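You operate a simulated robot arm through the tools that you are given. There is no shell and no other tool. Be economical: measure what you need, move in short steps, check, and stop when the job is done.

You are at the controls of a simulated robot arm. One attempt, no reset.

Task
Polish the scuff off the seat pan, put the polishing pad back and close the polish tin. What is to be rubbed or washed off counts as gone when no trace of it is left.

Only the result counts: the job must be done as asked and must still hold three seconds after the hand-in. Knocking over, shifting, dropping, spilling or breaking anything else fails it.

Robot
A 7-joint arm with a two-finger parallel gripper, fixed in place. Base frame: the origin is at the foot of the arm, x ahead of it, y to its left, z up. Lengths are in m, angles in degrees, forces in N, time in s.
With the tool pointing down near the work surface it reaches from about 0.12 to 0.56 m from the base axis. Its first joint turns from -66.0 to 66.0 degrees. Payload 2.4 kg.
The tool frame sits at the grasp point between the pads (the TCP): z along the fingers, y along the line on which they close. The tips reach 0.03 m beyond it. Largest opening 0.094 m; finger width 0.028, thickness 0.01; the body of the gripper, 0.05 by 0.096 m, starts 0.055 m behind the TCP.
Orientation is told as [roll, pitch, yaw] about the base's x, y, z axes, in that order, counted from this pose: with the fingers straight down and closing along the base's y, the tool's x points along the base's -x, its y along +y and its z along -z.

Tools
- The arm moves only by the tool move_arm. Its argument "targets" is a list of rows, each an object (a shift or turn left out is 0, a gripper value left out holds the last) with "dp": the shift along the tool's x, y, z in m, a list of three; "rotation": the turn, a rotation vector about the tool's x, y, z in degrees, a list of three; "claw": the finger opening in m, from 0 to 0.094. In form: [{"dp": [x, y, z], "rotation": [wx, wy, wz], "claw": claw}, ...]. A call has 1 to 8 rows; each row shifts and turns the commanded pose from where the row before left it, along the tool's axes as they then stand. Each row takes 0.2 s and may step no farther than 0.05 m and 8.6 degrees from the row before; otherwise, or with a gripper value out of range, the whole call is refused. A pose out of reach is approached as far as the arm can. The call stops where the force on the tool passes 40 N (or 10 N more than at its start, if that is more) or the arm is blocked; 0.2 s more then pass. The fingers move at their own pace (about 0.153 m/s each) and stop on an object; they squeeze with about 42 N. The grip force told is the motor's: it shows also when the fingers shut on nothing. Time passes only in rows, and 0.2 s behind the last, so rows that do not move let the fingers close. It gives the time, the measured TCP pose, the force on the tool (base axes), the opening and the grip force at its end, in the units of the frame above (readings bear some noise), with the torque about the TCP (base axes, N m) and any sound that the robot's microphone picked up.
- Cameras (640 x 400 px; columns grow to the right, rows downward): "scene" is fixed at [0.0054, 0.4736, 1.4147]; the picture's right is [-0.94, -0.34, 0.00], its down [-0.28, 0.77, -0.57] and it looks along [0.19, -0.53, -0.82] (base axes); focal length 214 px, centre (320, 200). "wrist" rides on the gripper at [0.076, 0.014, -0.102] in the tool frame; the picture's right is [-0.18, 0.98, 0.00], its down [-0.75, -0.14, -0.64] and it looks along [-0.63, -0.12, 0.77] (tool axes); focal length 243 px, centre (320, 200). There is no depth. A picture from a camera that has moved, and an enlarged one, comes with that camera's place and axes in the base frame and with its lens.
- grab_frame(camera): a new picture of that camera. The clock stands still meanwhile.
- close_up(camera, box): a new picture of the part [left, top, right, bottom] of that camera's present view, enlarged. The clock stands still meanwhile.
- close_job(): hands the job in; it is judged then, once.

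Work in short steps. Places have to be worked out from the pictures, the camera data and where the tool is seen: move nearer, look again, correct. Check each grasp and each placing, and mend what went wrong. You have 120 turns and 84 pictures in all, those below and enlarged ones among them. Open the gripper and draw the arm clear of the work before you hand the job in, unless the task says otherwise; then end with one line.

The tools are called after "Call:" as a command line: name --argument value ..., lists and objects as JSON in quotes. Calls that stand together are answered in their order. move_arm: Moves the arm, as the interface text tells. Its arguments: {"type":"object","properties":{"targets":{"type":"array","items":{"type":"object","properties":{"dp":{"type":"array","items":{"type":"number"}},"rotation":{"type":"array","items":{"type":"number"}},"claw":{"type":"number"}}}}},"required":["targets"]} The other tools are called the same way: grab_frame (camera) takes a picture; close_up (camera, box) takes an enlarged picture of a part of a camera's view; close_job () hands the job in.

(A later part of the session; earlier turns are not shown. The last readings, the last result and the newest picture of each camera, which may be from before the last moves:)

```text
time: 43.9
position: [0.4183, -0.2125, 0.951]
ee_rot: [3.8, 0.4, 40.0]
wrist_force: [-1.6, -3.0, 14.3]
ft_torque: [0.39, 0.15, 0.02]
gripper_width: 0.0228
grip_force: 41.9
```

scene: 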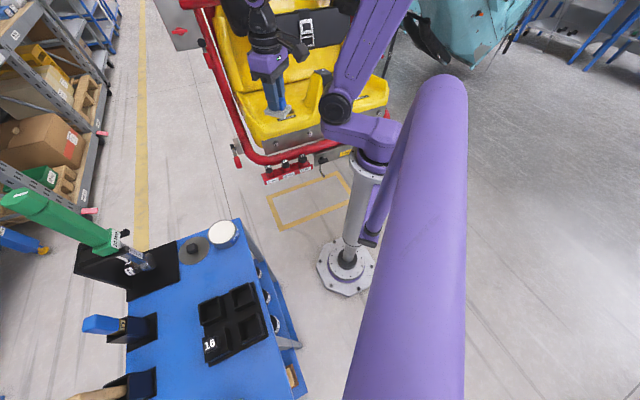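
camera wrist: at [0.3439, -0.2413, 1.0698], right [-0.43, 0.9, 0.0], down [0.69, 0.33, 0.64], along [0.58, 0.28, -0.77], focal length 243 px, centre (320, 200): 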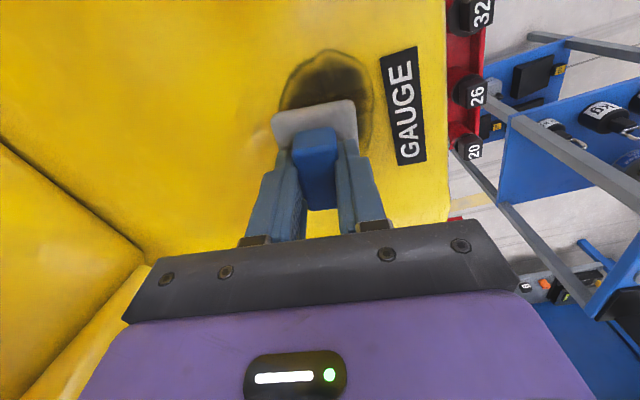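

Height drop between the two flat contacts (~1.7 mm per 12 mm) suggests about 8° seat slope. I add another -4.5° and probe.

Call:
move_arm --targets '[{"dp": [0, 0, -0.004]}, {"rotation": [-4.5, -0.5, 0]}, {"dp": [0, -0.003, 0.001]}, {"dp": [0, 0, 0.001]}, {"dp": [0, 0, 0.001]}, {}]'

Call:
move_arm --targets '[{"dp": [0, 0, 0.001]}, {}]'

Call:
move_arm --targets '[{"dp": [0, 0, 0.001]}, {}]'

Call:
move_arm --targets '[{"dp": [0, 0, 0.001]}, {}]'

```text
time: 45.3
position: [0.4206, -0.2155, 0.9501]
ee_rot: [8.3, -0.1, 40.0]
wrist_force: [-0.1, -0.7, -1.1]
ft_torque: [0.01, 0.0, 0.0]
gripper_width: 0.0229
grip_force: 42.1
```

```text
time: 45.9
position: [0.4192, -0.2148, 0.9496]
ee_rot: [8.3, 0.1, 40.0]
wrist_force: [-0.1, 0.5, 0.1]
ft_torque: [-0.02, 0.01, 0.0]
gripper_width: 0.023
grip_force: 42.2
```

```text
time: 46.5
position: [0.4187, -0.2157, 0.9498]
ee_rot: [8.3, -0.1, 40.1]
wrist_force: [-0.7, -1.9, 9.8]
ft_torque: [0.0, 0.45, 0.07]
gripper_width: 0.0228
grip_force: 42.1
```

```text
time: 47.1
position: [0.4202, -0.2145, 0.9496]
ee_rot: [8.2, -0.1, 40.0]
wrist_force: [-1.6, -3.2, 13.8]
ft_torque: [0.01, 0.71, 0.16]
gripper_width: 0.0227
grip_force: 42.1
```

Compliance is better now. I stroke along the scuff with this tilt and watch force.

Call:
move_arm --targets '[{"dp": [-0.01, 0, 0]}, {"dp": [-0.01, 0, 0]}, {"dp": [-0.01, 0, 0]}, {"dp": [0.01, 0, 0]}, {"dp": [0.01, 0, 0]}, {"dp": [0.01, 0, 0]}]'

Call:
move_arm --targets '[{"dp": [0.01, 0, 0]}, {"dp": [0.01, 0, 0]}, {"dp": [0.01, 0, 0]}, {"dp": [-0.01, 0, 0]}, {"dp": [-0.01, 0, 0]}, {"dp": [-0.01, 0, 0]}]'

Call:
close_up --camera "scene" --box '[240, 60, 340, 130]'

```text
time: 48.5
position: [0.4193, -0.2152, 0.9487]
ee_rot: [8.3, -0.1, 40.0]
wrist_force: [4.9, 1.6, 8.3]
ft_torque: [0.13, 0.2, -0.09]
gripper_width: 0.023
grip_force: 42.0
```

```text
time: 49.4
position: [0.4007, -0.234, 0.948]
ee_rot: [8.1, 0.0, 40.0]
wrist_force: [-0.9, 0.5, 8.0]
ft_torque: [0.14, 0.32, -0.02]
gripper_width: 0.0226
grip_force: 42.5
stopped in row 4: the force on the tool passed its limit at 42 N (the readings are from after the stop); the commanded pose is now the measured one
```

```text
5.71 times, centred on (290, 95) of scene
camera zoom: at [0.0053, 0.4736, 1.4146], right [-0.94, -0.34, 0.0], down [-0.28, 0.77, -0.57], along [0.19, -0.53, -0.82], focal length 1226 px, centre (491, 800)
```

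zoom: 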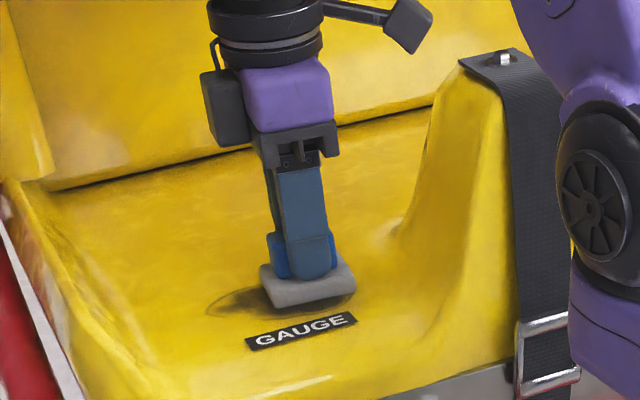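

I lift the pad off toward the backrest side to view the scuff.

Call:
move_arm --targets '[{"dp": [0, 0, -0.04]}, {"dp": [0, -0.02, -0.03]}, {"dp": [0.02, -0.02, -0.03]}]'

Call:
close_up --camera "scene" --box '[260, 75, 320, 120]'

Call:
grab_frame --camera "wrist"

```text
time: 50.2
position: [0.415, -0.2803, 1.0381]
ee_rot: [9.4, 0.1, 40.7]
wrist_force: [-20.7, 32.7, -13.8]
ft_torque: [-1.18, -0.18, 1.28]
gripper_width: 0.0229
grip_force: 41.9
```

```text
8.89 times, centred on (290, 98) of scene
camera zoom: at [0.0049, 0.4745, 1.4143], right [-0.94, -0.34, 0.0], down [-0.28, 0.77, -0.57], along [0.19, -0.53, -0.82], focal length 1906 px, centre (587, 1111)
```

zoom: 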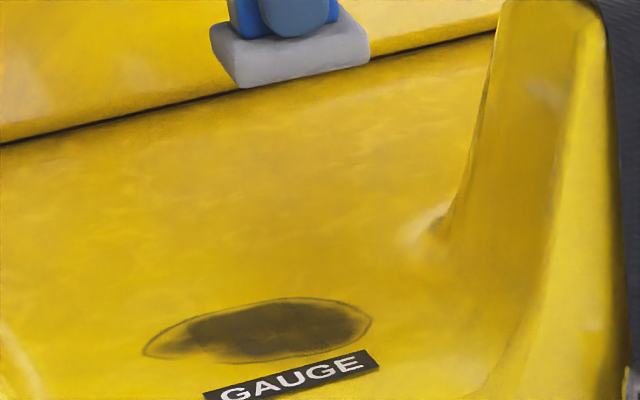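

```text
46 pictures are left
camera wrist: at [0.3607, -0.3326, 1.1424], right [-0.49, 0.86, 0.16], down [0.73, 0.31, 0.61], along [0.47, 0.42, -0.78], focal length 243 px, centre (320, 200)
```

wrist: 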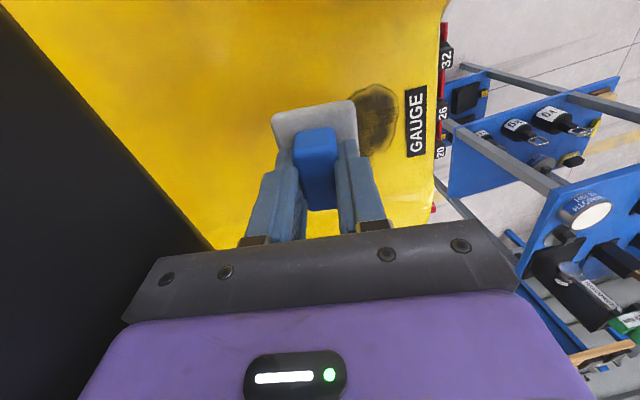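

The arm touched the backrest there (≈40 N), so I back off in +y at once.

Call:
move_arm --targets '[{"dp": [0, 0.02, 0]}, {"dp": [0, 0.03, 0]}, {"dp": [0.02, 0.03, -0.01]}]'

Call:
grab_frame --camera "scene"

Call:
close_up --camera "scene" --box '[260, 75, 320, 120]'

```text
time: 51.0
position: [0.3535, -0.2409, 1.0636]
ee_rot: [8.0, -0.1, 40.0]
wrist_force: [-0.9, 0.8, -1.0]
ft_torque: [-0.01, -0.04, -0.03]
gripper_width: 0.023
grip_force: 41.7
```

```text
45 pictures are left
```

scene: 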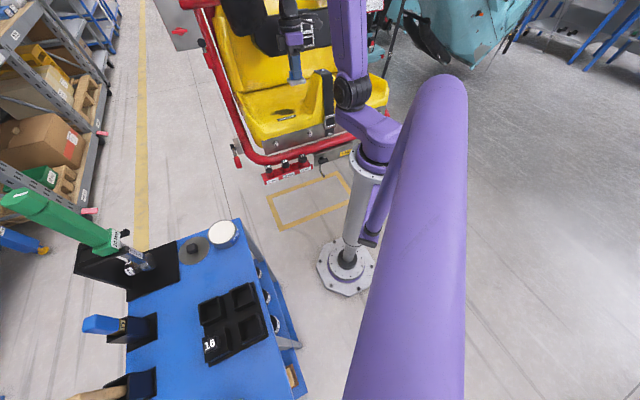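

```text
8.89 times, centred on (290, 98) of scene
camera zoom: at [0.0054, 0.4735, 1.4147], right [-0.94, -0.34, 0.0], down [-0.28, 0.77, -0.57], along [0.19, -0.53, -0.82], focal length 1906 px, centre (587, 1111)
```

zoom: 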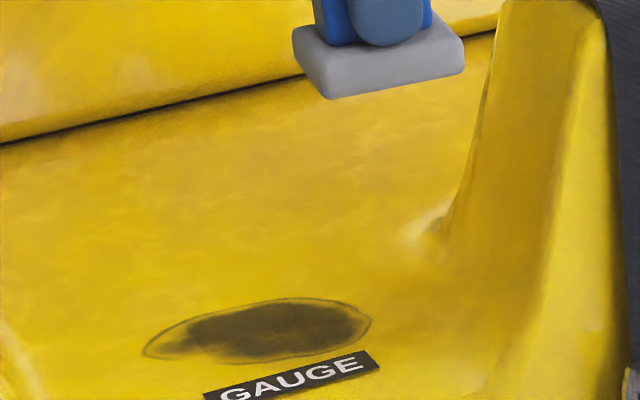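

The scuff's dark core is little changed by dry rubbing; I'll fetch polish from the open tin. I level the tool, lift, and carry the pad over to the tin.

Call:
move_arm --targets '[{"dp": [0, 0, -0.03]}, {"dp": [0, 0, -0.03], "rotation": [8, 0, 0]}, {"dp": [-0.03, 0.0356, 0]}, {"dp": [-0.03, 0.0356, 0]}, {"dp": [-0.03, 0.0356, 0]}, {"dp": [-0.03, 0.0356, 0]}, {"dp": [-0.03, 0.0356, 0]}, {"dp": [-0.03, 0.0356, 0]}]'

Call:
move_arm --targets '[{"dp": [-0.03, 0.0356, 0]}, {"dp": [-0.03, 0.0356, 0]}, {"dp": [-0.03, 0.0356, 0]}, {"dp": [-0.03, 0.0356, 0]}, {"dp": [-0.0, 0.0, 0]}]'

Call:
grab_frame --camera "wrist"

```text
time: 52.8
position: [0.3581, 0.0316, 1.1248]
ee_rot: [0.1, 0.0, 40.0]
wrist_force: [-0.1, 0.9, -1.2]
ft_torque: [-0.01, 0.0, 0.0]
gripper_width: 0.0231
grip_force: 42.1
```

```text
time: 54.0
position: [0.3607, 0.2239, 1.1218]
ee_rot: [0.0, -0.2, 40.0]
wrist_force: [0.0, 0.4, -1.1]
ft_torque: [0.03, -0.02, 0.02]
gripper_width: 0.0227
grip_force: 41.6
```

```text
43 pictures are left
camera wrist: at [0.2952, 0.185, 1.225], right [-0.49, 0.87, 0.0], down [0.67, 0.37, 0.64], along [0.56, 0.32, -0.77], focal length 243 px, centre (320, 200)
```

wrist: 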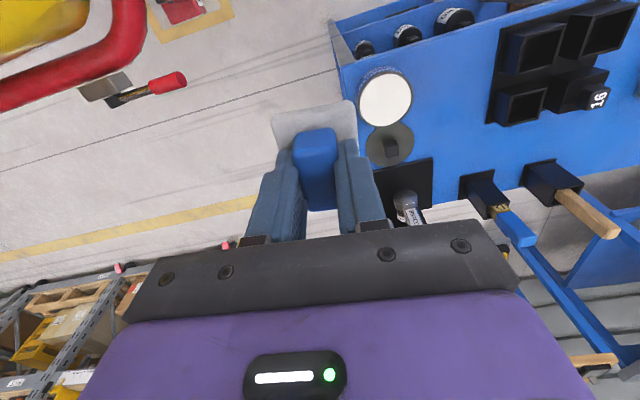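

I finish the approach to above the tin and lower to z≈1.0.

Call:
move_arm --targets '[{"dp": [-0.0262, 0.0387, 0]}, {"dp": [-0.0262, 0.0387, 0]}, {"dp": [0, 0, 0.04]}, {"dp": [0, 0, 0.04]}, {"dp": [0, 0, 0.04]}]'

Call:
grab_frame --camera "wrist"

Call:
close_up --camera "scene" --box '[160, 180, 280, 280]'

```text
time: 55.2
position: [0.3496, 0.3119, 1.004]
ee_rot: [0.1, -0.2, 39.9]
wrist_force: [-0.5, 0.9, -0.9]
ft_torque: [0.01, -0.02, 0.03]
gripper_width: 0.023
grip_force: 42.3
```

```text
42 pictures are left
camera wrist: at [0.2833, 0.2734, 1.1069], right [-0.49, 0.87, 0.0], down [0.67, 0.37, 0.64], along [0.56, 0.32, -0.77], focal length 243 px, centre (320, 200)
```

wrist: 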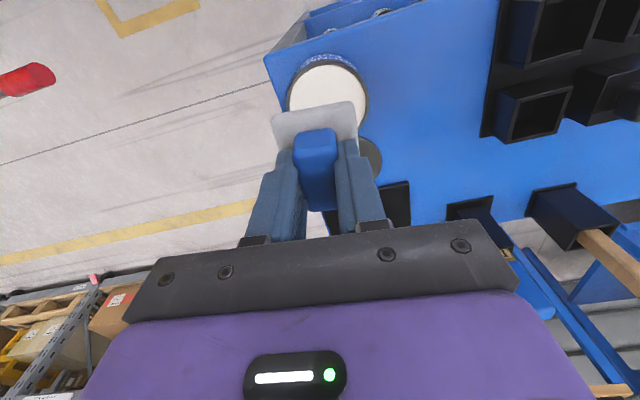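

```text
4.00 times, centred on (220, 230) of scene
camera zoom: at [0.0054, 0.4736, 1.4147], right [-0.94, -0.34, 0.0], down [-0.28, 0.77, -0.57], along [0.19, -0.53, -0.82], focal length 858 px, centre (720, 80)
```

zoom: 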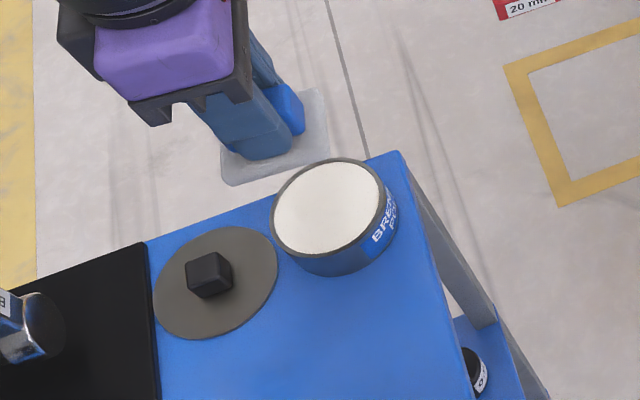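

Tin centre is at tool offset about (-0.003,+0.006). I centre and descend toward the polish.

Call:
move_arm --targets '[{"dp": [-0.003, 0.006, 0.03]}, {"dp": [0, 0, 0.03]}, {"dp": [0, 0, 0.006]}]'

Call:
move_arm --targets '[{"dp": [0, 0, 0.002]}, {"dp": [0, 0, 0.002]}, {}]'

Call:
move_arm --targets '[{"dp": [0, 0, 0.002]}, {"dp": [0, 0, 0.002]}, {}]'

Call:
close_up --camera "scene" --box '[160, 180, 280, 280]'

```text
time: 56.0
position: [0.3489, 0.319, 0.9373]
ee_rot: [0.1, -0.2, 40.1]
wrist_force: [0.6, 0.8, -0.6]
ft_torque: [0.02, 0.01, -0.01]
gripper_width: 0.0229
grip_force: 42.1
```

```text
time: 56.8
position: [0.3485, 0.3184, 0.9346]
ee_rot: [0.1, -0.1, 40.0]
wrist_force: [0.0, -0.5, 0.2]
ft_torque: [0.0, -0.02, 0.0]
gripper_width: 0.0229
grip_force: 42.2
```

```text
time: 57.6
position: [0.3488, 0.3173, 0.9294]
ee_rot: [0.0, -0.1, 40.1]
wrist_force: [-0.1, 0.5, -1.3]
ft_torque: [0.0, -0.02, 0.0]
gripper_width: 0.0228
grip_force: 42.4
```

```text
4.00 times, centred on (220, 230) of scene
camera zoom: at [0.0054, 0.4736, 1.4147], right [-0.94, -0.34, 0.0], down [-0.28, 0.77, -0.57], along [0.19, -0.53, -0.82], focal length 858 px, centre (720, 80)
```

zoom: 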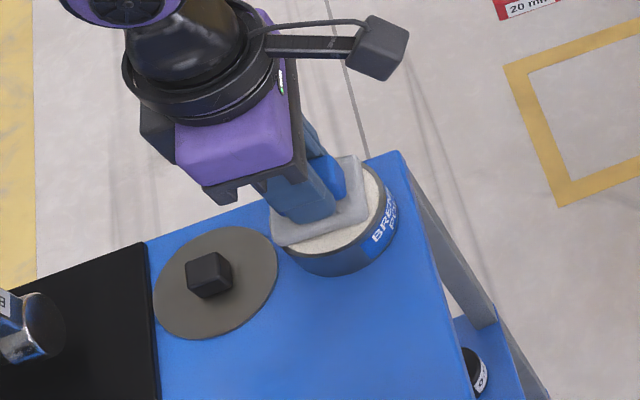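

No contact yet; continue down slowly.

Call:
move_arm --targets '[{"dp": [0, 0, 0.002]}, {"dp": [0, 0, 0.002]}, {}]'

Call:
move_arm --targets '[{"dp": [0, 0, 0.001]}, {"dp": [0, 0, 0.001]}, {}]'

Call:
move_arm --targets '[{"dp": [0, 0, 0.001]}, {"dp": [0, 0, 0.001]}, {}]'

```text
time: 58.3
position: [0.3484, 0.3171, 0.9273]
ee_rot: [0.2, -0.1, 40.0]
wrist_force: [-3.9, -4.9, 13.4]
ft_torque: [-0.04, -0.21, -0.09]
gripper_width: 0.0228
grip_force: 41.6
stopped in row 3: the force on the tool passed its limit at 45 N (the readings are from after the stop); the commanded pose is now the measured one
```

```text
time: 58.8
position: [0.3487, 0.3182, 0.9287]
ee_rot: [0.1, -0.2, 40.1]
wrist_force: [-3.5, -3.6, 13.0]
ft_torque: [-0.05, -0.19, -0.09]
gripper_width: 0.0229
grip_force: 41.9
stopped in row 2: the force on the tool passed its limit at 45 N (the readings are from after the stop); the commanded pose is now the measured one
```

```text
time: 59.4
position: [0.3491, 0.3169, 0.9278]
ee_rot: [0.1, -0.4, 40.0]
wrist_force: [-3.6, -4.5, 12.5]
ft_torque: [-0.06, -0.21, -0.06]
gripper_width: 0.0231
grip_force: 42.1
stopped in row 2: the force on the tool passed its limit at 44 N (the readings are from after the stop); the commanded pose is now the measured one
```

Contact at TCP z≈0.928, evenly centred. I lift and look at the tin and pad.

Call:
move_arm --targets '[{"dp": [0, 0, -0.01]}, {"dp": [0, 0, -0.04]}, {"dp": [0, 0, -0.04]}, {"dp": [0, 0, -0.04]}]'

Call:
close_up --camera "scene" --box '[160, 180, 280, 280]'

Call:
close_up --camera "wrist" --box '[240, 30, 420, 190]'

```text
time: 60.4
position: [0.3498, 0.3148, 1.0575]
ee_rot: [0.1, -0.3, 40.1]
wrist_force: [0.5, 0.1, -0.8]
ft_torque: [0.03, -0.01, -0.01]
gripper_width: 0.0227
grip_force: 42.1
```

```text
4.00 times, centred on (220, 230) of scene
camera zoom: at [0.0054, 0.4736, 1.4147], right [-0.94, -0.34, 0.0], down [-0.28, 0.77, -0.57], along [0.19, -0.53, -0.82], focal length 858 px, centre (720, 80)
```

zoom: 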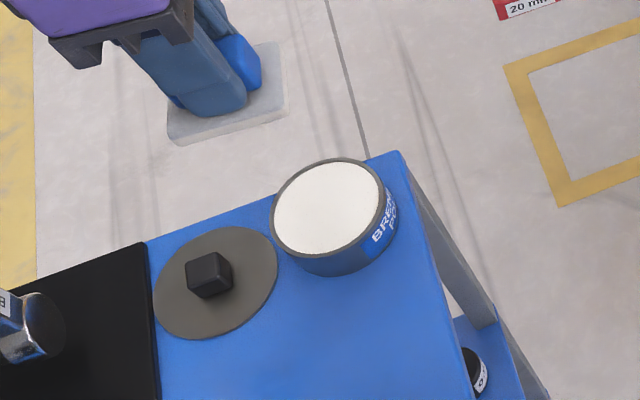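

```text
2.50 times, centred on (330, 110) of wrist
camera zoom: at [0.2836, 0.277, 1.1597], right [-0.49, 0.87, 0.0], down [0.67, 0.37, 0.65], along [0.56, 0.32, -0.76], focal length 606 px, centre (295, 425)
```

zoom: 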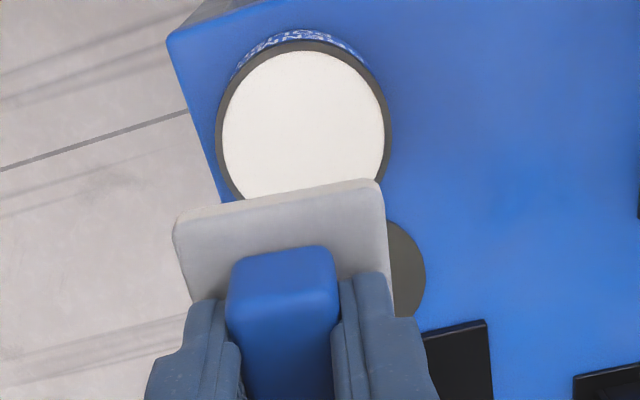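

The pad's lower edge seems creamy now, so it is loaded. I carry it back above the scuff.

Call:
move_arm --targets '[{"dp": [0, 0, -0.03]}, {"dp": [0, 0, -0.03]}, {"dp": [0.0242, -0.0368, 0]}, {"dp": [0.0242, -0.0368, 0]}, {"dp": [0.0242, -0.0368, 0]}, {"dp": [0.0242, -0.0368, 0]}, {"dp": [0.0242, -0.0368, 0]}, {"dp": [0.0242, -0.0368, 0]}]'

Call:
move_arm --targets '[{"dp": [0.0242, -0.0368, 0]}, {"dp": [0.0242, -0.0368, 0]}, {"dp": [0.0242, -0.0368, 0]}, {"dp": [0.0242, -0.0368, 0]}, {"dp": [0.0242, -0.0368, 0]}, {"dp": [0.0242, -0.0368, 0]}, {"rotation": [-7, 0, 0]}, {}]'

```text
time: 62.2
position: [0.3811, 0.0551, 1.1145]
ee_rot: [0.2, -0.4, 40.1]
wrist_force: [0.5, -0.5, 0.8]
ft_torque: [-0.01, -0.02, 0.01]
gripper_width: 0.0231
grip_force: 41.6
```

```text
time: 64.0
position: [0.4123, -0.2094, 1.1152]
ee_rot: [7.1, -0.4, 40.0]
wrist_force: [0.2, 0.2, -0.7]
ft_torque: [-0.01, 0.01, 0.0]
gripper_width: 0.0228
grip_force: 41.9
```

I descend along the tilted axis, compensating sideways, to just above the seat.

Call:
move_arm --targets '[{"dp": [0, -0.008, 0.04]}, {"dp": [0, -0.008, 0.04]}, {"dp": [0, -0.008, 0.04]}, {"dp": [0, 0, 0.02]}, {}]'

Call:
close_up --camera "scene" --box '[240, 60, 340, 130]'

```text
time: 65.2
position: [0.4142, -0.2125, 0.971]
ee_rot: [7.1, -0.3, 40.0]
wrist_force: [-0.1, 1.0, -0.3]
ft_torque: [0.03, 0.03, 0.01]
gripper_width: 0.0226
grip_force: 42.0
```

```text
5.71 times, centred on (290, 95) of scene
camera zoom: at [0.0054, 0.4735, 1.4147], right [-0.94, -0.34, 0.0], down [-0.28, 0.77, -0.57], along [0.19, -0.53, -0.82], focal length 1226 px, centre (491, 800)
```

zoom: 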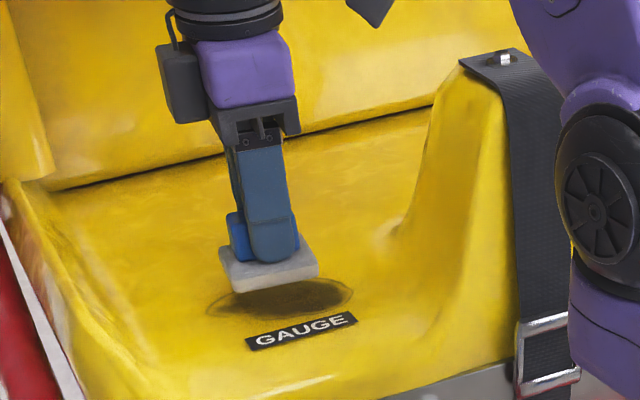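

The pad shows a cream film underneath. I lower to contact.

Call:
move_arm --targets '[{"dp": [0, -0.002, 0.012]}, {"dp": [0, 0, 0.004]}, {"dp": [0, 0, 0.002]}, {}]'

Call:
move_arm --targets '[{"dp": [0, 0, 0.001]}, {"dp": [0, 0, 0.001]}, {}]'

Call:
move_arm --targets '[{"dp": [0, 0, 0.001]}, {}]'

```text
time: 66.2
position: [0.4142, -0.2123, 0.9532]
ee_rot: [7.1, -0.4, 40.1]
wrist_force: [0.1, -0.6, -0.8]
ft_torque: [0.0, -0.04, -0.01]
gripper_width: 0.0231
grip_force: 42.1
```

```text
time: 67.0
position: [0.4153, -0.2137, 0.9526]
ee_rot: [7.2, -0.4, 40.0]
wrist_force: [0.5, 0.4, -0.2]
ft_torque: [-0.01, 0.01, -0.02]
gripper_width: 0.0227
grip_force: 42.1
```

```text
time: 67.6
position: [0.4147, -0.2124, 0.9511]
ee_rot: [7.2, -0.2, 40.0]
wrist_force: [-0.4, -0.5, 0.1]
ft_torque: [0.01, -0.01, -0.01]
gripper_width: 0.0228
grip_force: 42.0
```

Call:
move_arm --targets '[{"dp": [0, 0, 0.001]}, {}]'

Call:
move_arm --targets '[{"dp": [0, 0, 0.001]}, {}]'

```text
time: 68.2
position: [0.4153, -0.2123, 0.9501]
ee_rot: [7.1, -0.3, 40.0]
wrist_force: [0.5, -0.1, 7.9]
ft_torque: [0.06, 0.33, 0.0]
gripper_width: 0.0228
grip_force: 42.2
```

```text
time: 68.8
position: [0.4156, -0.213, 0.9504]
ee_rot: [7.0, -0.2, 40.1]
wrist_force: [1.7, -2.0, 13.5]
ft_torque: [-0.05, 0.45, 0.08]
gripper_width: 0.023
grip_force: 42.1
```

About 13 N now, biased to the near corner; I add 1° pitch and stroke slowly outward and back.

Call:
move_arm --targets '[{"rotation": [0, 1.0, 0]}, {"dp": [-0.01, 0, 0]}, {"dp": [-0.01, 0, 0]}, {"dp": [-0.01, 0, 0]}, {"dp": [0.01, 0, 0]}, {"dp": [0.01, 0, 0]}, {"dp": [0.01, 0, 0]}]'

Call:
move_arm --targets '[{"dp": [0.01, 0, 0]}, {"dp": [0.01, 0, 0]}, {"dp": [0.01, 0, 0]}, {"dp": [-0.01, 0, 0]}, {"dp": [-0.01, 0, 0]}, {"dp": [-0.01, 0, 0]}]'

Call:
close_up --camera "scene" --box '[240, 60, 340, 130]'

```text
time: 70.4
position: [0.4153, -0.2102, 0.9488]
ee_rot: [7.0, 0.6, 40.2]
wrist_force: [11.5, 4.3, 24.3]
ft_torque: [0.9, -0.21, -0.43]
gripper_width: 0.0228
grip_force: 42.1
```

```text
time: 71.8
position: [0.4155, -0.2132, 0.9496]
ee_rot: [7.2, 0.8, 40.2]
wrist_force: [-5.9, -8.3, 19.3]
ft_torque: [0.22, 0.49, 0.26]
gripper_width: 0.023
grip_force: 42.4
```

```text
5.71 times, centred on (290, 95) of scene
camera zoom: at [0.0051, 0.4734, 1.4147], right [-0.94, -0.34, 0.0], down [-0.28, 0.77, -0.57], along [0.19, -0.53, -0.82], focal length 1226 px, centre (491, 800)
```

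zoom: 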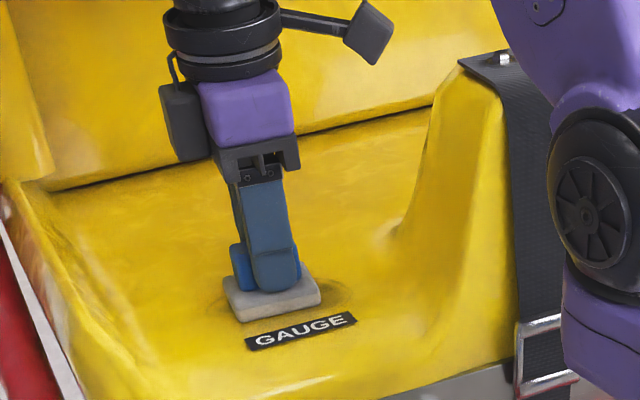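

With polish the scuff is fading strongly. I continue with longer strokes.

Call:
move_arm --targets '[{"dp": [-0.013, 0, 0]}, {"dp": [-0.013, 0, 0]}, {"dp": [-0.012, 0, 0]}, {"dp": [0.013, 0, 0]}, {"dp": [0.013, 0, 0]}, {"dp": [0.012, 0, 0]}]'

Call:
move_arm --targets '[{"dp": [0.013, 0, 0]}, {"dp": [0.013, 0, 0]}, {"dp": [0.012, 0, 0]}, {"dp": [-0.013, 0, 0]}, {"dp": [-0.013, 0, 0]}, {"dp": [-0.012, 0, 0]}]'

Call:
move_arm --targets '[{"dp": [-0.015, 0, 0]}, {"dp": [-0.015, 0, 0]}, {"dp": [-0.015, 0, 0]}, {"dp": [0.015, 0, 0]}, {"dp": [0.015, 0, 0]}, {"dp": [0.015, 0, 0]}]'

Call:
move_arm --targets '[{"dp": [0.015, 0, 0]}, {"dp": [0.015, 0, 0]}, {"dp": [0.015, 0, 0]}, {"dp": [-0.015, 0, 0]}, {"dp": [-0.015, 0, 0]}, {"dp": [-0.015, 0, 0]}]'

Call:
close_up --camera "scene" --box '[240, 60, 340, 130]'

```text
time: 73.2
position: [0.4154, -0.2124, 0.9505]
ee_rot: [7.3, 0.7, 40.2]
wrist_force: [4.6, 3.4, 10.3]
ft_torque: [0.48, -0.01, -0.19]
gripper_width: 0.0229
grip_force: 41.8
```

```text
time: 74.6
position: [0.4161, -0.2108, 0.9486]
ee_rot: [7.2, 0.8, 40.2]
wrist_force: [-4.0, -5.5, 12.8]
ft_torque: [0.09, 0.33, 0.18]
gripper_width: 0.0226
grip_force: 41.9
```

```text
time: 76.0
position: [0.4177, -0.2106, 0.9502]
ee_rot: [6.9, 0.4, 40.2]
wrist_force: [11.9, 6.6, 29.6]
ft_torque: [0.7, 0.33, -0.34]
gripper_width: 0.0229
grip_force: 41.8
```

```text
time: 77.4
position: [0.4147, -0.2124, 0.9498]
ee_rot: [7.2, 0.7, 40.3]
wrist_force: [-7.8, -12.6, 36.5]
ft_torque: [0.35, 0.97, 0.47]
gripper_width: 0.0228
grip_force: 41.9
```

```text
5.71 times, centred on (290, 95) of scene
camera zoom: at [0.0048, 0.4734, 1.4147], right [-0.94, -0.34, 0.0], down [-0.28, 0.77, -0.57], along [0.19, -0.53, -0.82], focal length 1226 px, centre (491, 800)
```

zoom: 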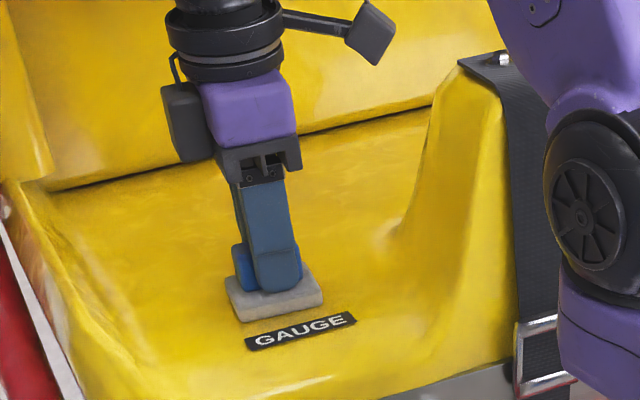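

Visible parts look clean. I lift straight up and inspect (without moving toward the backrest).

Call:
move_arm --targets '[{"dp": [0, 0, -0.03]}, {"dp": [0, 0, -0.04]}, {"dp": [0, 0, -0.04]}, {"dp": [0.0, 0, -0.02]}]'

Call:
close_up --camera "scene" --box '[260, 75, 320, 120]'

Call:
close_up --camera "wrist" --box '[200, 10, 420, 150]'

```text
time: 78.4
position: [0.4283, -0.2206, 1.0788]
ee_rot: [7.1, 0.7, 40.2]
wrist_force: [1.1, -0.3, -1.0]
ft_torque: [0.01, -0.01, -0.02]
gripper_width: 0.0229
grip_force: 42.0
```

```text
8.89 times, centred on (290, 98) of scene
camera zoom: at [0.0054, 0.4736, 1.4147], right [-0.94, -0.34, 0.0], down [-0.28, 0.77, -0.57], along [0.19, -0.53, -0.82], focal length 1906 px, centre (587, 1111)
```

zoom: 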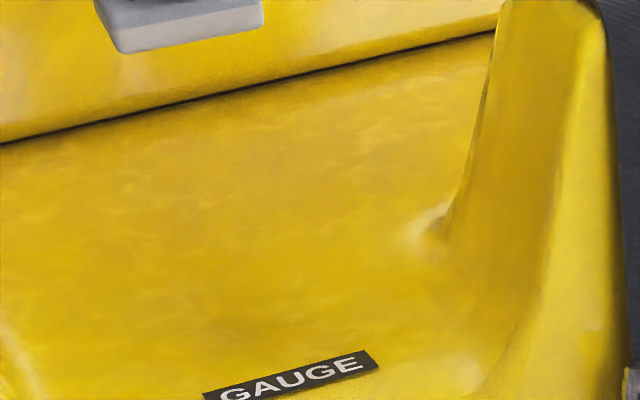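

```text
2.86 times, centred on (310, 80) of wrist
camera zoom: at [0.3716, -0.2676, 1.1838], right [-0.49, 0.86, 0.12], down [0.72, 0.32, 0.61], along [0.49, 0.38, -0.78], focal length 693 px, centre (349, 543)
```

zoom: 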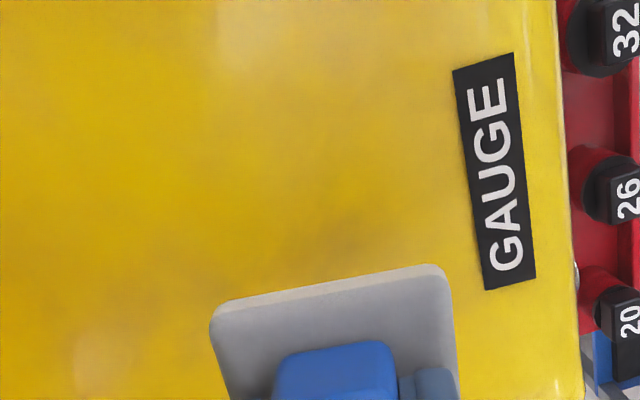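

No trace remains in either view. Now I level the tool, raise, and carry the pad back to its place on the cart.

Call:
move_arm --targets '[{"dp": [0, 0, -0.04]}, {"rotation": [7.1, -0.7, 0]}, {"dp": [-0.0209, 0.0403, 0]}, {"dp": [-0.0209, 0.0403, 0]}, {"dp": [-0.0209, 0.0403, 0]}, {"dp": [-0.0209, 0.0403, 0]}, {"dp": [-0.0209, 0.0403, 0]}, {"dp": [-0.0209, 0.0403, 0]}]'

Call:
move_arm --targets '[{"dp": [-0.0209, 0.0403, 0]}, {"dp": [-0.0209, 0.0403, 0]}, {"dp": [-0.0209, 0.0403, 0]}, {"dp": [-0.0209, 0.0403, 0]}, {"dp": [-0.0209, 0.0403, 0]}, {"dp": [-0.0209, 0.0403, 0]}, {"dp": [-0.0209, 0.0403, 0]}, {"dp": [-0.0209, 0.0403, 0]}]'

Call:
move_arm --targets '[{"rotation": [0, 0, -4.8]}, {"rotation": [0, 0, -4.8]}, {}]'

```text
time: 80.2
position: [0.3693, 0.0401, 1.1204]
ee_rot: [0.1, 0.0, 40.1]
wrist_force: [0.6, 0.7, -0.8]
ft_torque: [-0.01, -0.03, 0.02]
gripper_width: 0.0229
grip_force: 42.0
```

```text
time: 82.0
position: [0.2907, 0.3958, 1.1178]
ee_rot: [0.0, 0.0, 40.1]
wrist_force: [0.3, -0.6, -1.4]
ft_torque: [0.03, 0.02, 0.0]
gripper_width: 0.023
grip_force: 42.5
```

```text
time: 82.8
position: [0.2911, 0.3936, 1.119]
ee_rot: [0.1, 0.0, 49.8]
wrist_force: [-0.1, -0.1, -0.1]
ft_torque: [-0.02, -0.02, -0.03]
gripper_width: 0.0228
grip_force: 42.1
```

Correct by ~9 mm to the recorded spot and descend to z≈0.915.

Call:
move_arm --targets '[{"dp": [-0.006, 0.0066, 0.03]}, {"dp": [0, 0, 0.045]}, {"dp": [0, 0, 0.045]}, {"dp": [0, 0, 0.045]}, {"dp": [0, 0, 0.03]}, {"dp": [0, 0, 0.009]}, {}]'

Call:
grab_frame --camera "wrist"

```text
time: 84.4
position: [0.2904, 0.4031, 0.9167]
ee_rot: [0.1, 0.1, 49.7]
wrist_force: [-0.6, -0.7, -1.7]
ft_torque: [-0.01, 0.03, -0.01]
gripper_width: 0.023
grip_force: 42.6
```

```text
32 pictures are left
camera wrist: at [0.2319, 0.354, 1.0204], right [-0.63, 0.78, 0.0], down [0.6, 0.48, 0.64], along [0.5, 0.41, -0.77], focal length 243 px, centre (320, 200)
```

wrist: 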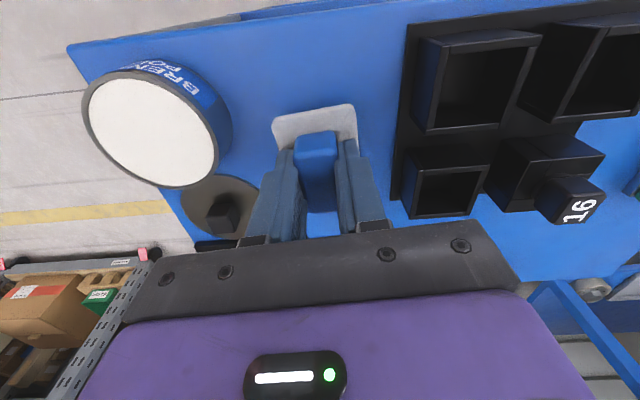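

Position is right; I lower gently until contact near z≈0.896.

Call:
move_arm --targets '[{"dp": [0, 0, 0.008]}, {"dp": [0, 0, 0.006]}, {"dp": [0, 0, 0.003]}, {}]'

Call:
move_arm --targets '[{"dp": [0, 0, 0.001]}, {"dp": [0, 0, 0.001]}, {}]'

```text
time: 85.4
position: [0.2898, 0.4033, 0.8988]
ee_rot: [0.2, 0.0, 49.8]
wrist_force: [0.5, 0.0, -0.5]
ft_torque: [0.01, -0.03, 0.02]
gripper_width: 0.023
grip_force: 42.1
```

```text
time: 86.2
position: [0.2897, 0.4035, 0.8966]
ee_rot: [0.1, 0.0, 49.7]
wrist_force: [-0.5, 0.7, -0.3]
ft_torque: [-0.01, -0.03, -0.01]
gripper_width: 0.0231
grip_force: 41.7
```

Call:
move_arm --targets '[{"dp": [0, 0, 0.001]}, {}]'

Call:
move_arm --targets '[{"dp": [0, 0, 0.001]}, {}]'

```text
time: 86.8
position: [0.2921, 0.4031, 0.8955]
ee_rot: [0.2, 0.0, 49.7]
wrist_force: [-0.1, 0.7, -0.4]
ft_torque: [-0.02, 0.0, 0.0]
gripper_width: 0.0227
grip_force: 41.8
```

```text
time: 87.4
position: [0.2913, 0.4043, 0.8949]
ee_rot: [0.1, -0.1, 49.7]
wrist_force: [-3.0, -2.1, 12.2]
ft_torque: [-0.11, 0.02, 0.0]
gripper_width: 0.0228
grip_force: 42.4
```

Pad is down on the cart. I open and rise straight up, then look.

Call:
move_arm --targets '[{"dp": [0, 0, -0.0005]}, {"claw": 0.044}, {}, {"dp": [0, 0, -0.01]}, {"dp": [0, 0, -0.03]}, {"dp": [0, 0, -0.04]}, {"dp": [0, 0, -0.04]}]'

Call:
close_up --camera "wrist" --box '[100, 40, 420, 240]'

Call:
close_up --camera "scene" --box '[140, 185, 300, 285]'

```text
time: 89.0
position: [0.2888, 0.4022, 1.0143]
ee_rot: [0.0, 0.0, 49.7]
wrist_force: [0.7, 0.2, 0.1]
ft_torque: [-0.01, 0.01, -0.03]
gripper_width: 0.0439
grip_force: 0.0
```

```text
2.00 times, centred on (260, 140) of wrist
camera zoom: at [0.2298, 0.3531, 1.1174], right [-0.63, 0.78, 0.0], down [0.6, 0.48, 0.64], along [0.5, 0.41, -0.77], focal length 485 px, centre (440, 320)
```

zoom: 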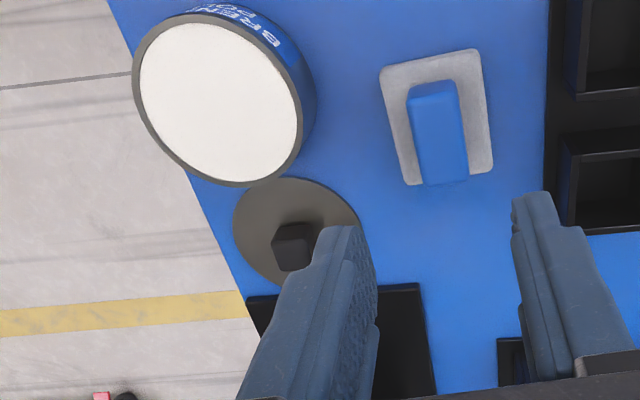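

```text
4.00 times, centred on (220, 235) of scene
camera zoom: at [0.0054, 0.4735, 1.4147], right [-0.94, -0.34, 0.0], down [-0.28, 0.77, -0.57], along [0.19, -0.53, -0.82], focal length 858 px, centre (720, 60)
```

zoom: 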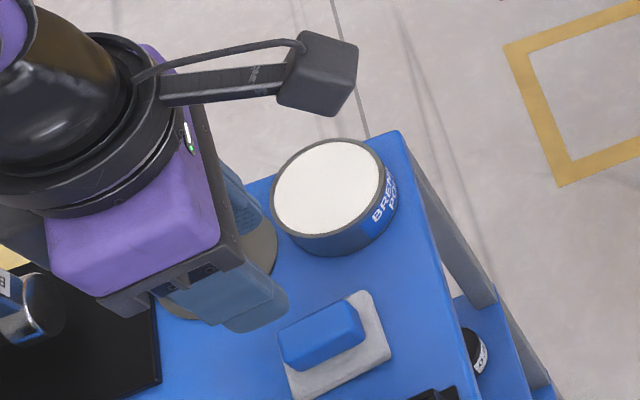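

Pad is back within a few mm. Next, the lid: I move above the tin side looking outward to measure the lid knob and the wrench holder's clearance.

Call:
move_arm --targets '[{"dp": [0.01, -0.03, -0.01]}, {"dp": [0.01, -0.03, -0.01]}, {"dp": [0.01, -0.032, 0], "rotation": [0, 0, 6]}, {}]'

Call:
grab_frame --camera "wrist"

Call:
close_up --camera "scene" --box '[0, 160, 240, 300]'

```text
time: 90.0
position: [0.3426, 0.3228, 1.0337]
ee_rot: [0.1, 0.0, 43.7]
wrist_force: [-0.8, 0.8, 0.1]
ft_torque: [0.01, -0.01, 0.0]
gripper_width: 0.0442
grip_force: 0.1
```

```text
29 pictures are left
camera wrist: at [0.2784, 0.2805, 1.1374], right [-0.55, 0.84, 0.0], down [0.64, 0.42, 0.64], along [0.54, 0.35, -0.77], focal length 243 px, centre (320, 200)
```

wrist: 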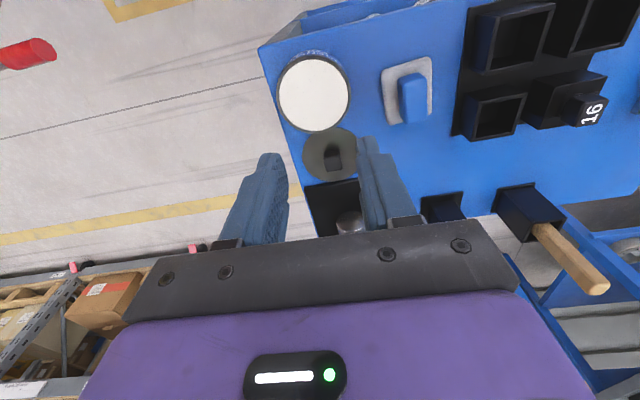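

```text
2.67 times, centred on (120, 230) of scene
camera zoom: at [0.0055, 0.4735, 1.4147], right [-0.94, -0.34, 0.0], down [-0.28, 0.77, -0.57], along [0.19, -0.53, -0.82], focal length 572 px, centre (853, 120)
```

zoom: 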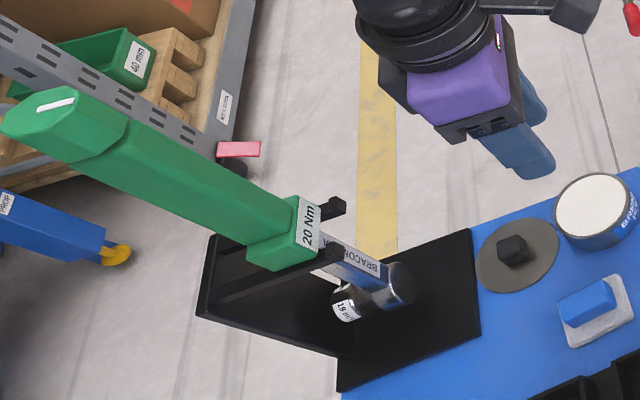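

Wrench head is at about (0.465,0.454,0.885), ~9 cm beyond the lid, leaving clearance. I zoom on the knob.

Call:
close_up --camera "wrist" --box '[270, 50, 390, 200]'

Call:
close_up --camera "scene" --box '[170, 215, 250, 265]'

```text
2.67 times, centred on (330, 125) of wrist
camera zoom: at [0.2784, 0.2805, 1.1374], right [-0.55, 0.84, 0.0], down [0.64, 0.42, 0.64], along [0.54, 0.35, -0.77], focal length 647 px, centre (293, 400)
```

zoom: 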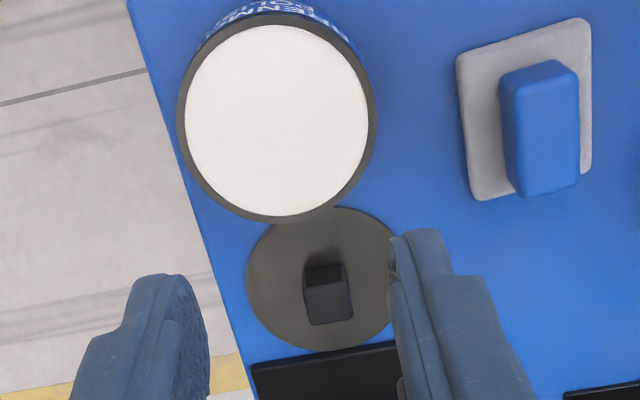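

```text
8.00 times, centred on (210, 240) of scene
camera zoom: at [0.0055, 0.4735, 1.4147], right [-0.94, -0.34, 0.0], down [-0.28, 0.77, -0.57], along [0.19, -0.53, -0.82], focal length 1716 px, centre (1200, -120)
```

zoom: 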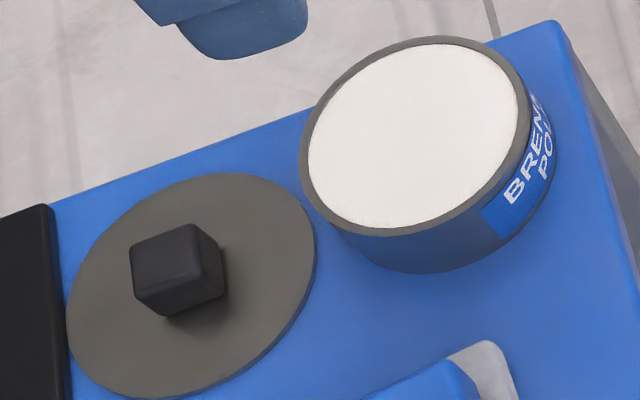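

Knob: ~0.019 m cube at tool offset (-0.087,0), base (0.4055,0.383), rotated +4°. I move above it with the gripper at 0.05 and descend to z≈0.92.

Call:
move_arm --targets '[{"dp": [-0.043, 0, 0], "rotation": [0, 0, 4], "claw": 0.05}, {"dp": [-0.0438, 0.003, 0]}, {"dp": [0, 0, 0.04]}, {"dp": [0, 0, 0.04]}, {"dp": [0, 0, 0.03]}, {}]'

Call:
close_up --camera "wrist" --box '[220, 60, 420, 240]'

Call:
close_up --camera "scene" --box '[140, 195, 260, 285]'

```text
time: 91.4
position: [0.4029, 0.3812, 0.9235]
ee_rot: [0.0, 0.1, 39.6]
wrist_force: [0.0, 0.1, 0.0]
ft_torque: [-0.04, 0.0, 0.03]
gripper_width: 0.05
grip_force: 0.0
```

```text
2.22 times, centred on (320, 150) of wrist
camera zoom: at [0.3372, 0.3425, 1.0267], right [-0.49, 0.87, 0.0], down [0.67, 0.37, 0.64], along [0.56, 0.31, -0.77], focal length 539 px, centre (320, 311)
```

zoom: 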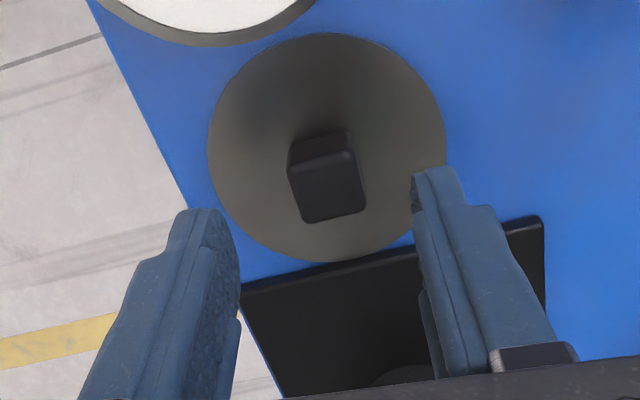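

```text
4.44 times, centred on (200, 240) of scene
camera zoom: at [0.0054, 0.4736, 1.4147], right [-0.94, -0.34, 0.0], down [-0.28, 0.77, -0.57], along [0.19, -0.53, -0.82], focal length 953 px, centre (853, 22)
```

zoom: 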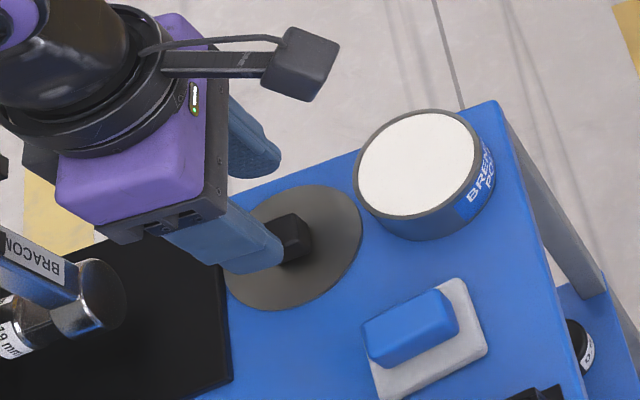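

Knob centre is at tool offset (-0.004,+0.0016), and the yaw needs -4° back. I correct and descend to z≈0.884.

Call:
move_arm --targets '[{"dp": [-0.004, 0.0016, 0.01], "rotation": [0, 0, -4]}, {"dp": [0, 0, 0.02]}, {"dp": [0, 0, 0.006]}, {"dp": [0, 0, 0.003]}, {}]'

Call:
close_up --camera "wrist" --box '[220, 60, 420, 240]'

```text
time: 92.6
position: [0.4049, 0.384, 0.8847]
ee_rot: [0.2, 0.0, 43.7]
wrist_force: [0.3, 0.0, 0.3]
ft_torque: [0.03, 0.03, 0.01]
gripper_width: 0.0503
grip_force: 0.0
```

```text
2.22 times, centred on (320, 150) of wrist
camera zoom: at [0.3423, 0.3417, 0.9879], right [-0.55, 0.84, 0.0], down [0.64, 0.42, 0.64], along [0.54, 0.35, -0.77], focal length 539 px, centre (320, 311)
```

zoom: 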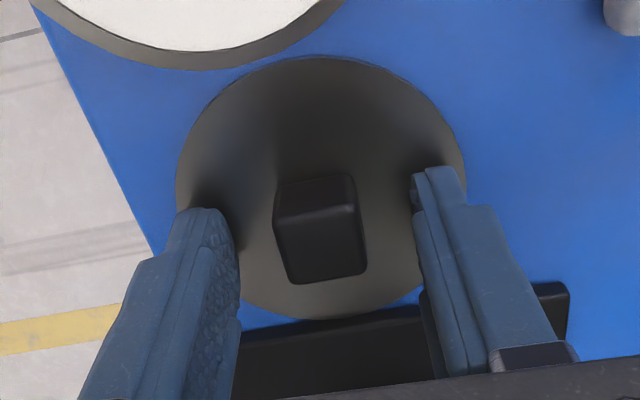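

Knob lies centred between the fingers. I lower a bit more and close.

Call:
move_arm --targets '[{"dp": [0, 0, 0.002]}, {"dp": [0, 0, 0.002]}, {}]'

Call:
move_arm --targets '[{"claw": 0.005}, {}, {}]'

Call:
close_up --camera "wrist" --box '[220, 60, 420, 240]'

```text
time: 93.4
position: [0.4059, 0.3851, 0.8816]
ee_rot: [0.2, -0.2, 43.7]
wrist_force: [-5.0, -8.9, 36.4]
ft_torque: [-0.38, 0.17, -0.02]
gripper_width: 0.05
grip_force: 0.0
```

```text
time: 94.2
position: [0.4062, 0.3862, 0.8823]
ee_rot: [0.1, -0.5, 43.7]
wrist_force: [6.8, 1.4, 32.4]
ft_torque: [-0.09, -0.12, 0.19]
gripper_width: 0.0209
grip_force: 42.3
```

```text
2.22 times, centred on (320, 150) of wrist
camera zoom: at [0.3424, 0.3431, 0.985], right [-0.55, 0.84, 0.0], down [0.64, 0.41, 0.65], along [0.54, 0.36, -0.76], focal length 539 px, centre (320, 311)
```

zoom: 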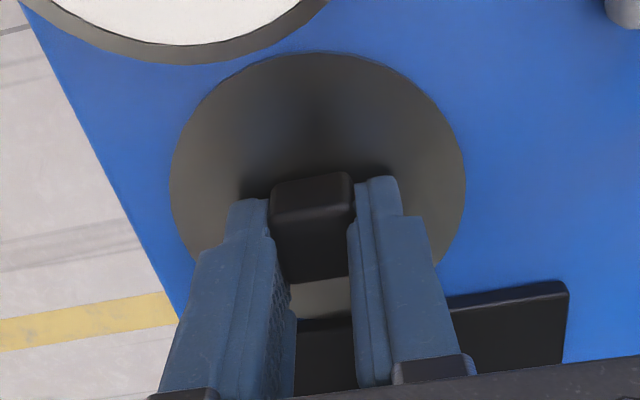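

Knob is gripped (0.0209). I lift gently.

Call:
move_arm --targets '[{"dp": [0, 0, -0.005]}, {"dp": [0, 0, -0.02]}, {"dp": [0, 0, -0.03]}, {"dp": [0, 0, -0.03]}, {}]'

Call:
grab_frame --camera "wrist"

Call:
close_up --camera "scene" --box '[140, 195, 260, 285]'

```text
time: 95.4
position: [0.4064, 0.3831, 0.9639]
ee_rot: [0.1, 0.0, 43.8]
wrist_force: [-0.2, -0.5, 0.1]
ft_torque: [0.0, -0.03, 0.02]
gripper_width: 0.0203
grip_force: 41.6
```

```text
21 pictures are left
camera wrist: at [0.343, 0.342, 1.068], right [-0.55, 0.84, 0.0], down [0.64, 0.42, 0.64], along [0.54, 0.35, -0.77], focal length 243 px, centre (320, 200)
```

wrist: 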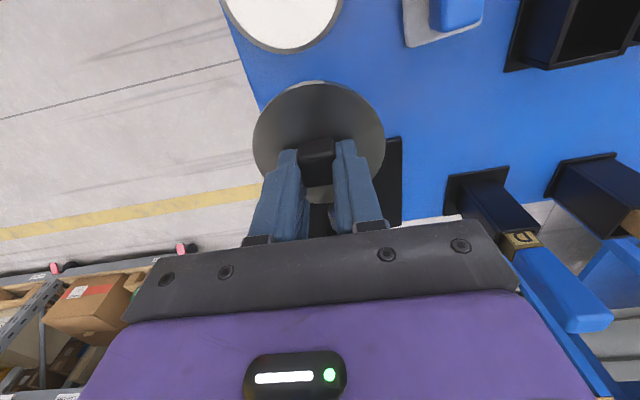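

```text
4.44 times, centred on (200, 240) of scene
camera zoom: at [0.0054, 0.4736, 1.4147], right [-0.94, -0.34, 0.0], down [-0.28, 0.77, -0.57], along [0.19, -0.53, -0.82], focal length 953 px, centre (853, 22)
```

zoom: 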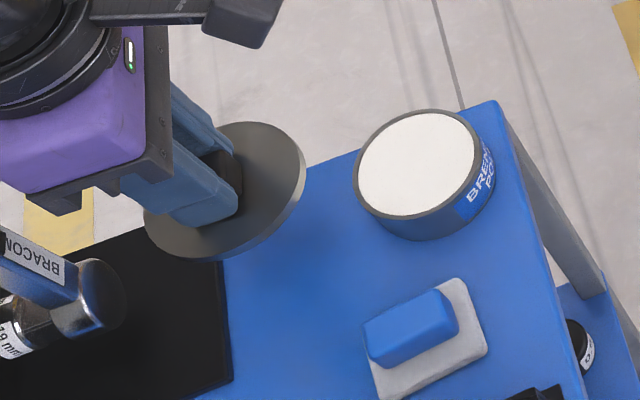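

Lid is held level. I move it over the tin (x +0.084, y -0.0097) at this height and check alignment.

Call:
move_arm --targets '[{"dp": [0.028, -0.0032, 0]}, {"dp": [0.028, -0.0032, 0]}, {"dp": [0.028, -0.0033, 0]}, {"dp": [0, 0, 0.02]}, {}]'

Call:
close_up --camera "wrist" --box '[220, 40, 420, 220]'

Call:
close_up --camera "scene" --box '[180, 195, 260, 255]'

```text
time: 96.6
position: [0.3493, 0.3208, 0.9464]
ee_rot: [0.1, 0.0, 43.7]
wrist_force: [-0.1, -0.7, -0.9]
ft_torque: [-0.02, 0.04, 0.0]
gripper_width: 0.0206
grip_force: 42.1
```

```text
2.22 times, centred on (320, 130) of wrist
camera zoom: at [0.2861, 0.2778, 1.0487], right [-0.55, 0.84, 0.0], down [0.64, 0.42, 0.64], along [0.54, 0.35, -0.77], focal length 539 px, centre (320, 356)
```

zoom: 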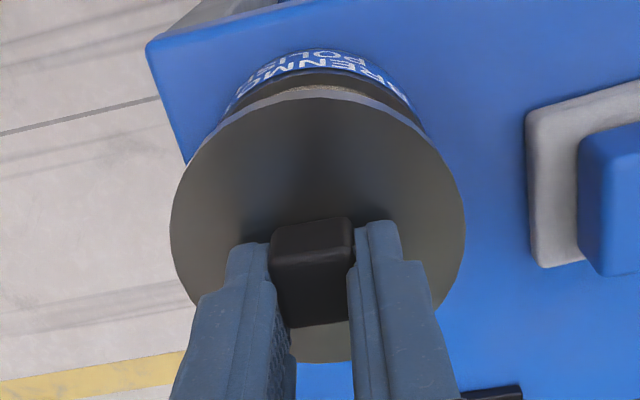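

```text
6.67 times, centred on (220, 225) of scene
camera zoom: at [0.0054, 0.4735, 1.4147], right [-0.94, -0.34, 0.0], down [-0.28, 0.77, -0.57], along [0.19, -0.53, -0.82], focal length 1430 px, centre (987, 33)
```

zoom: 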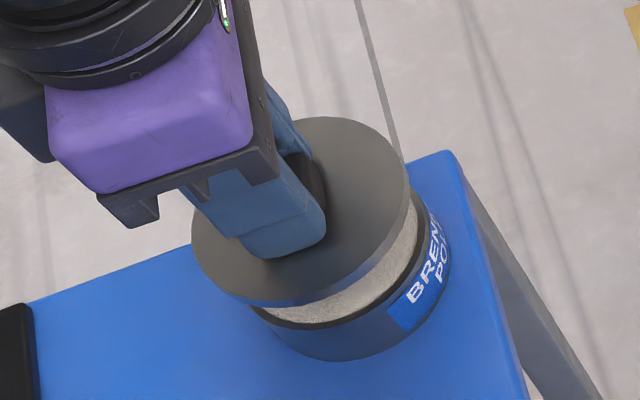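

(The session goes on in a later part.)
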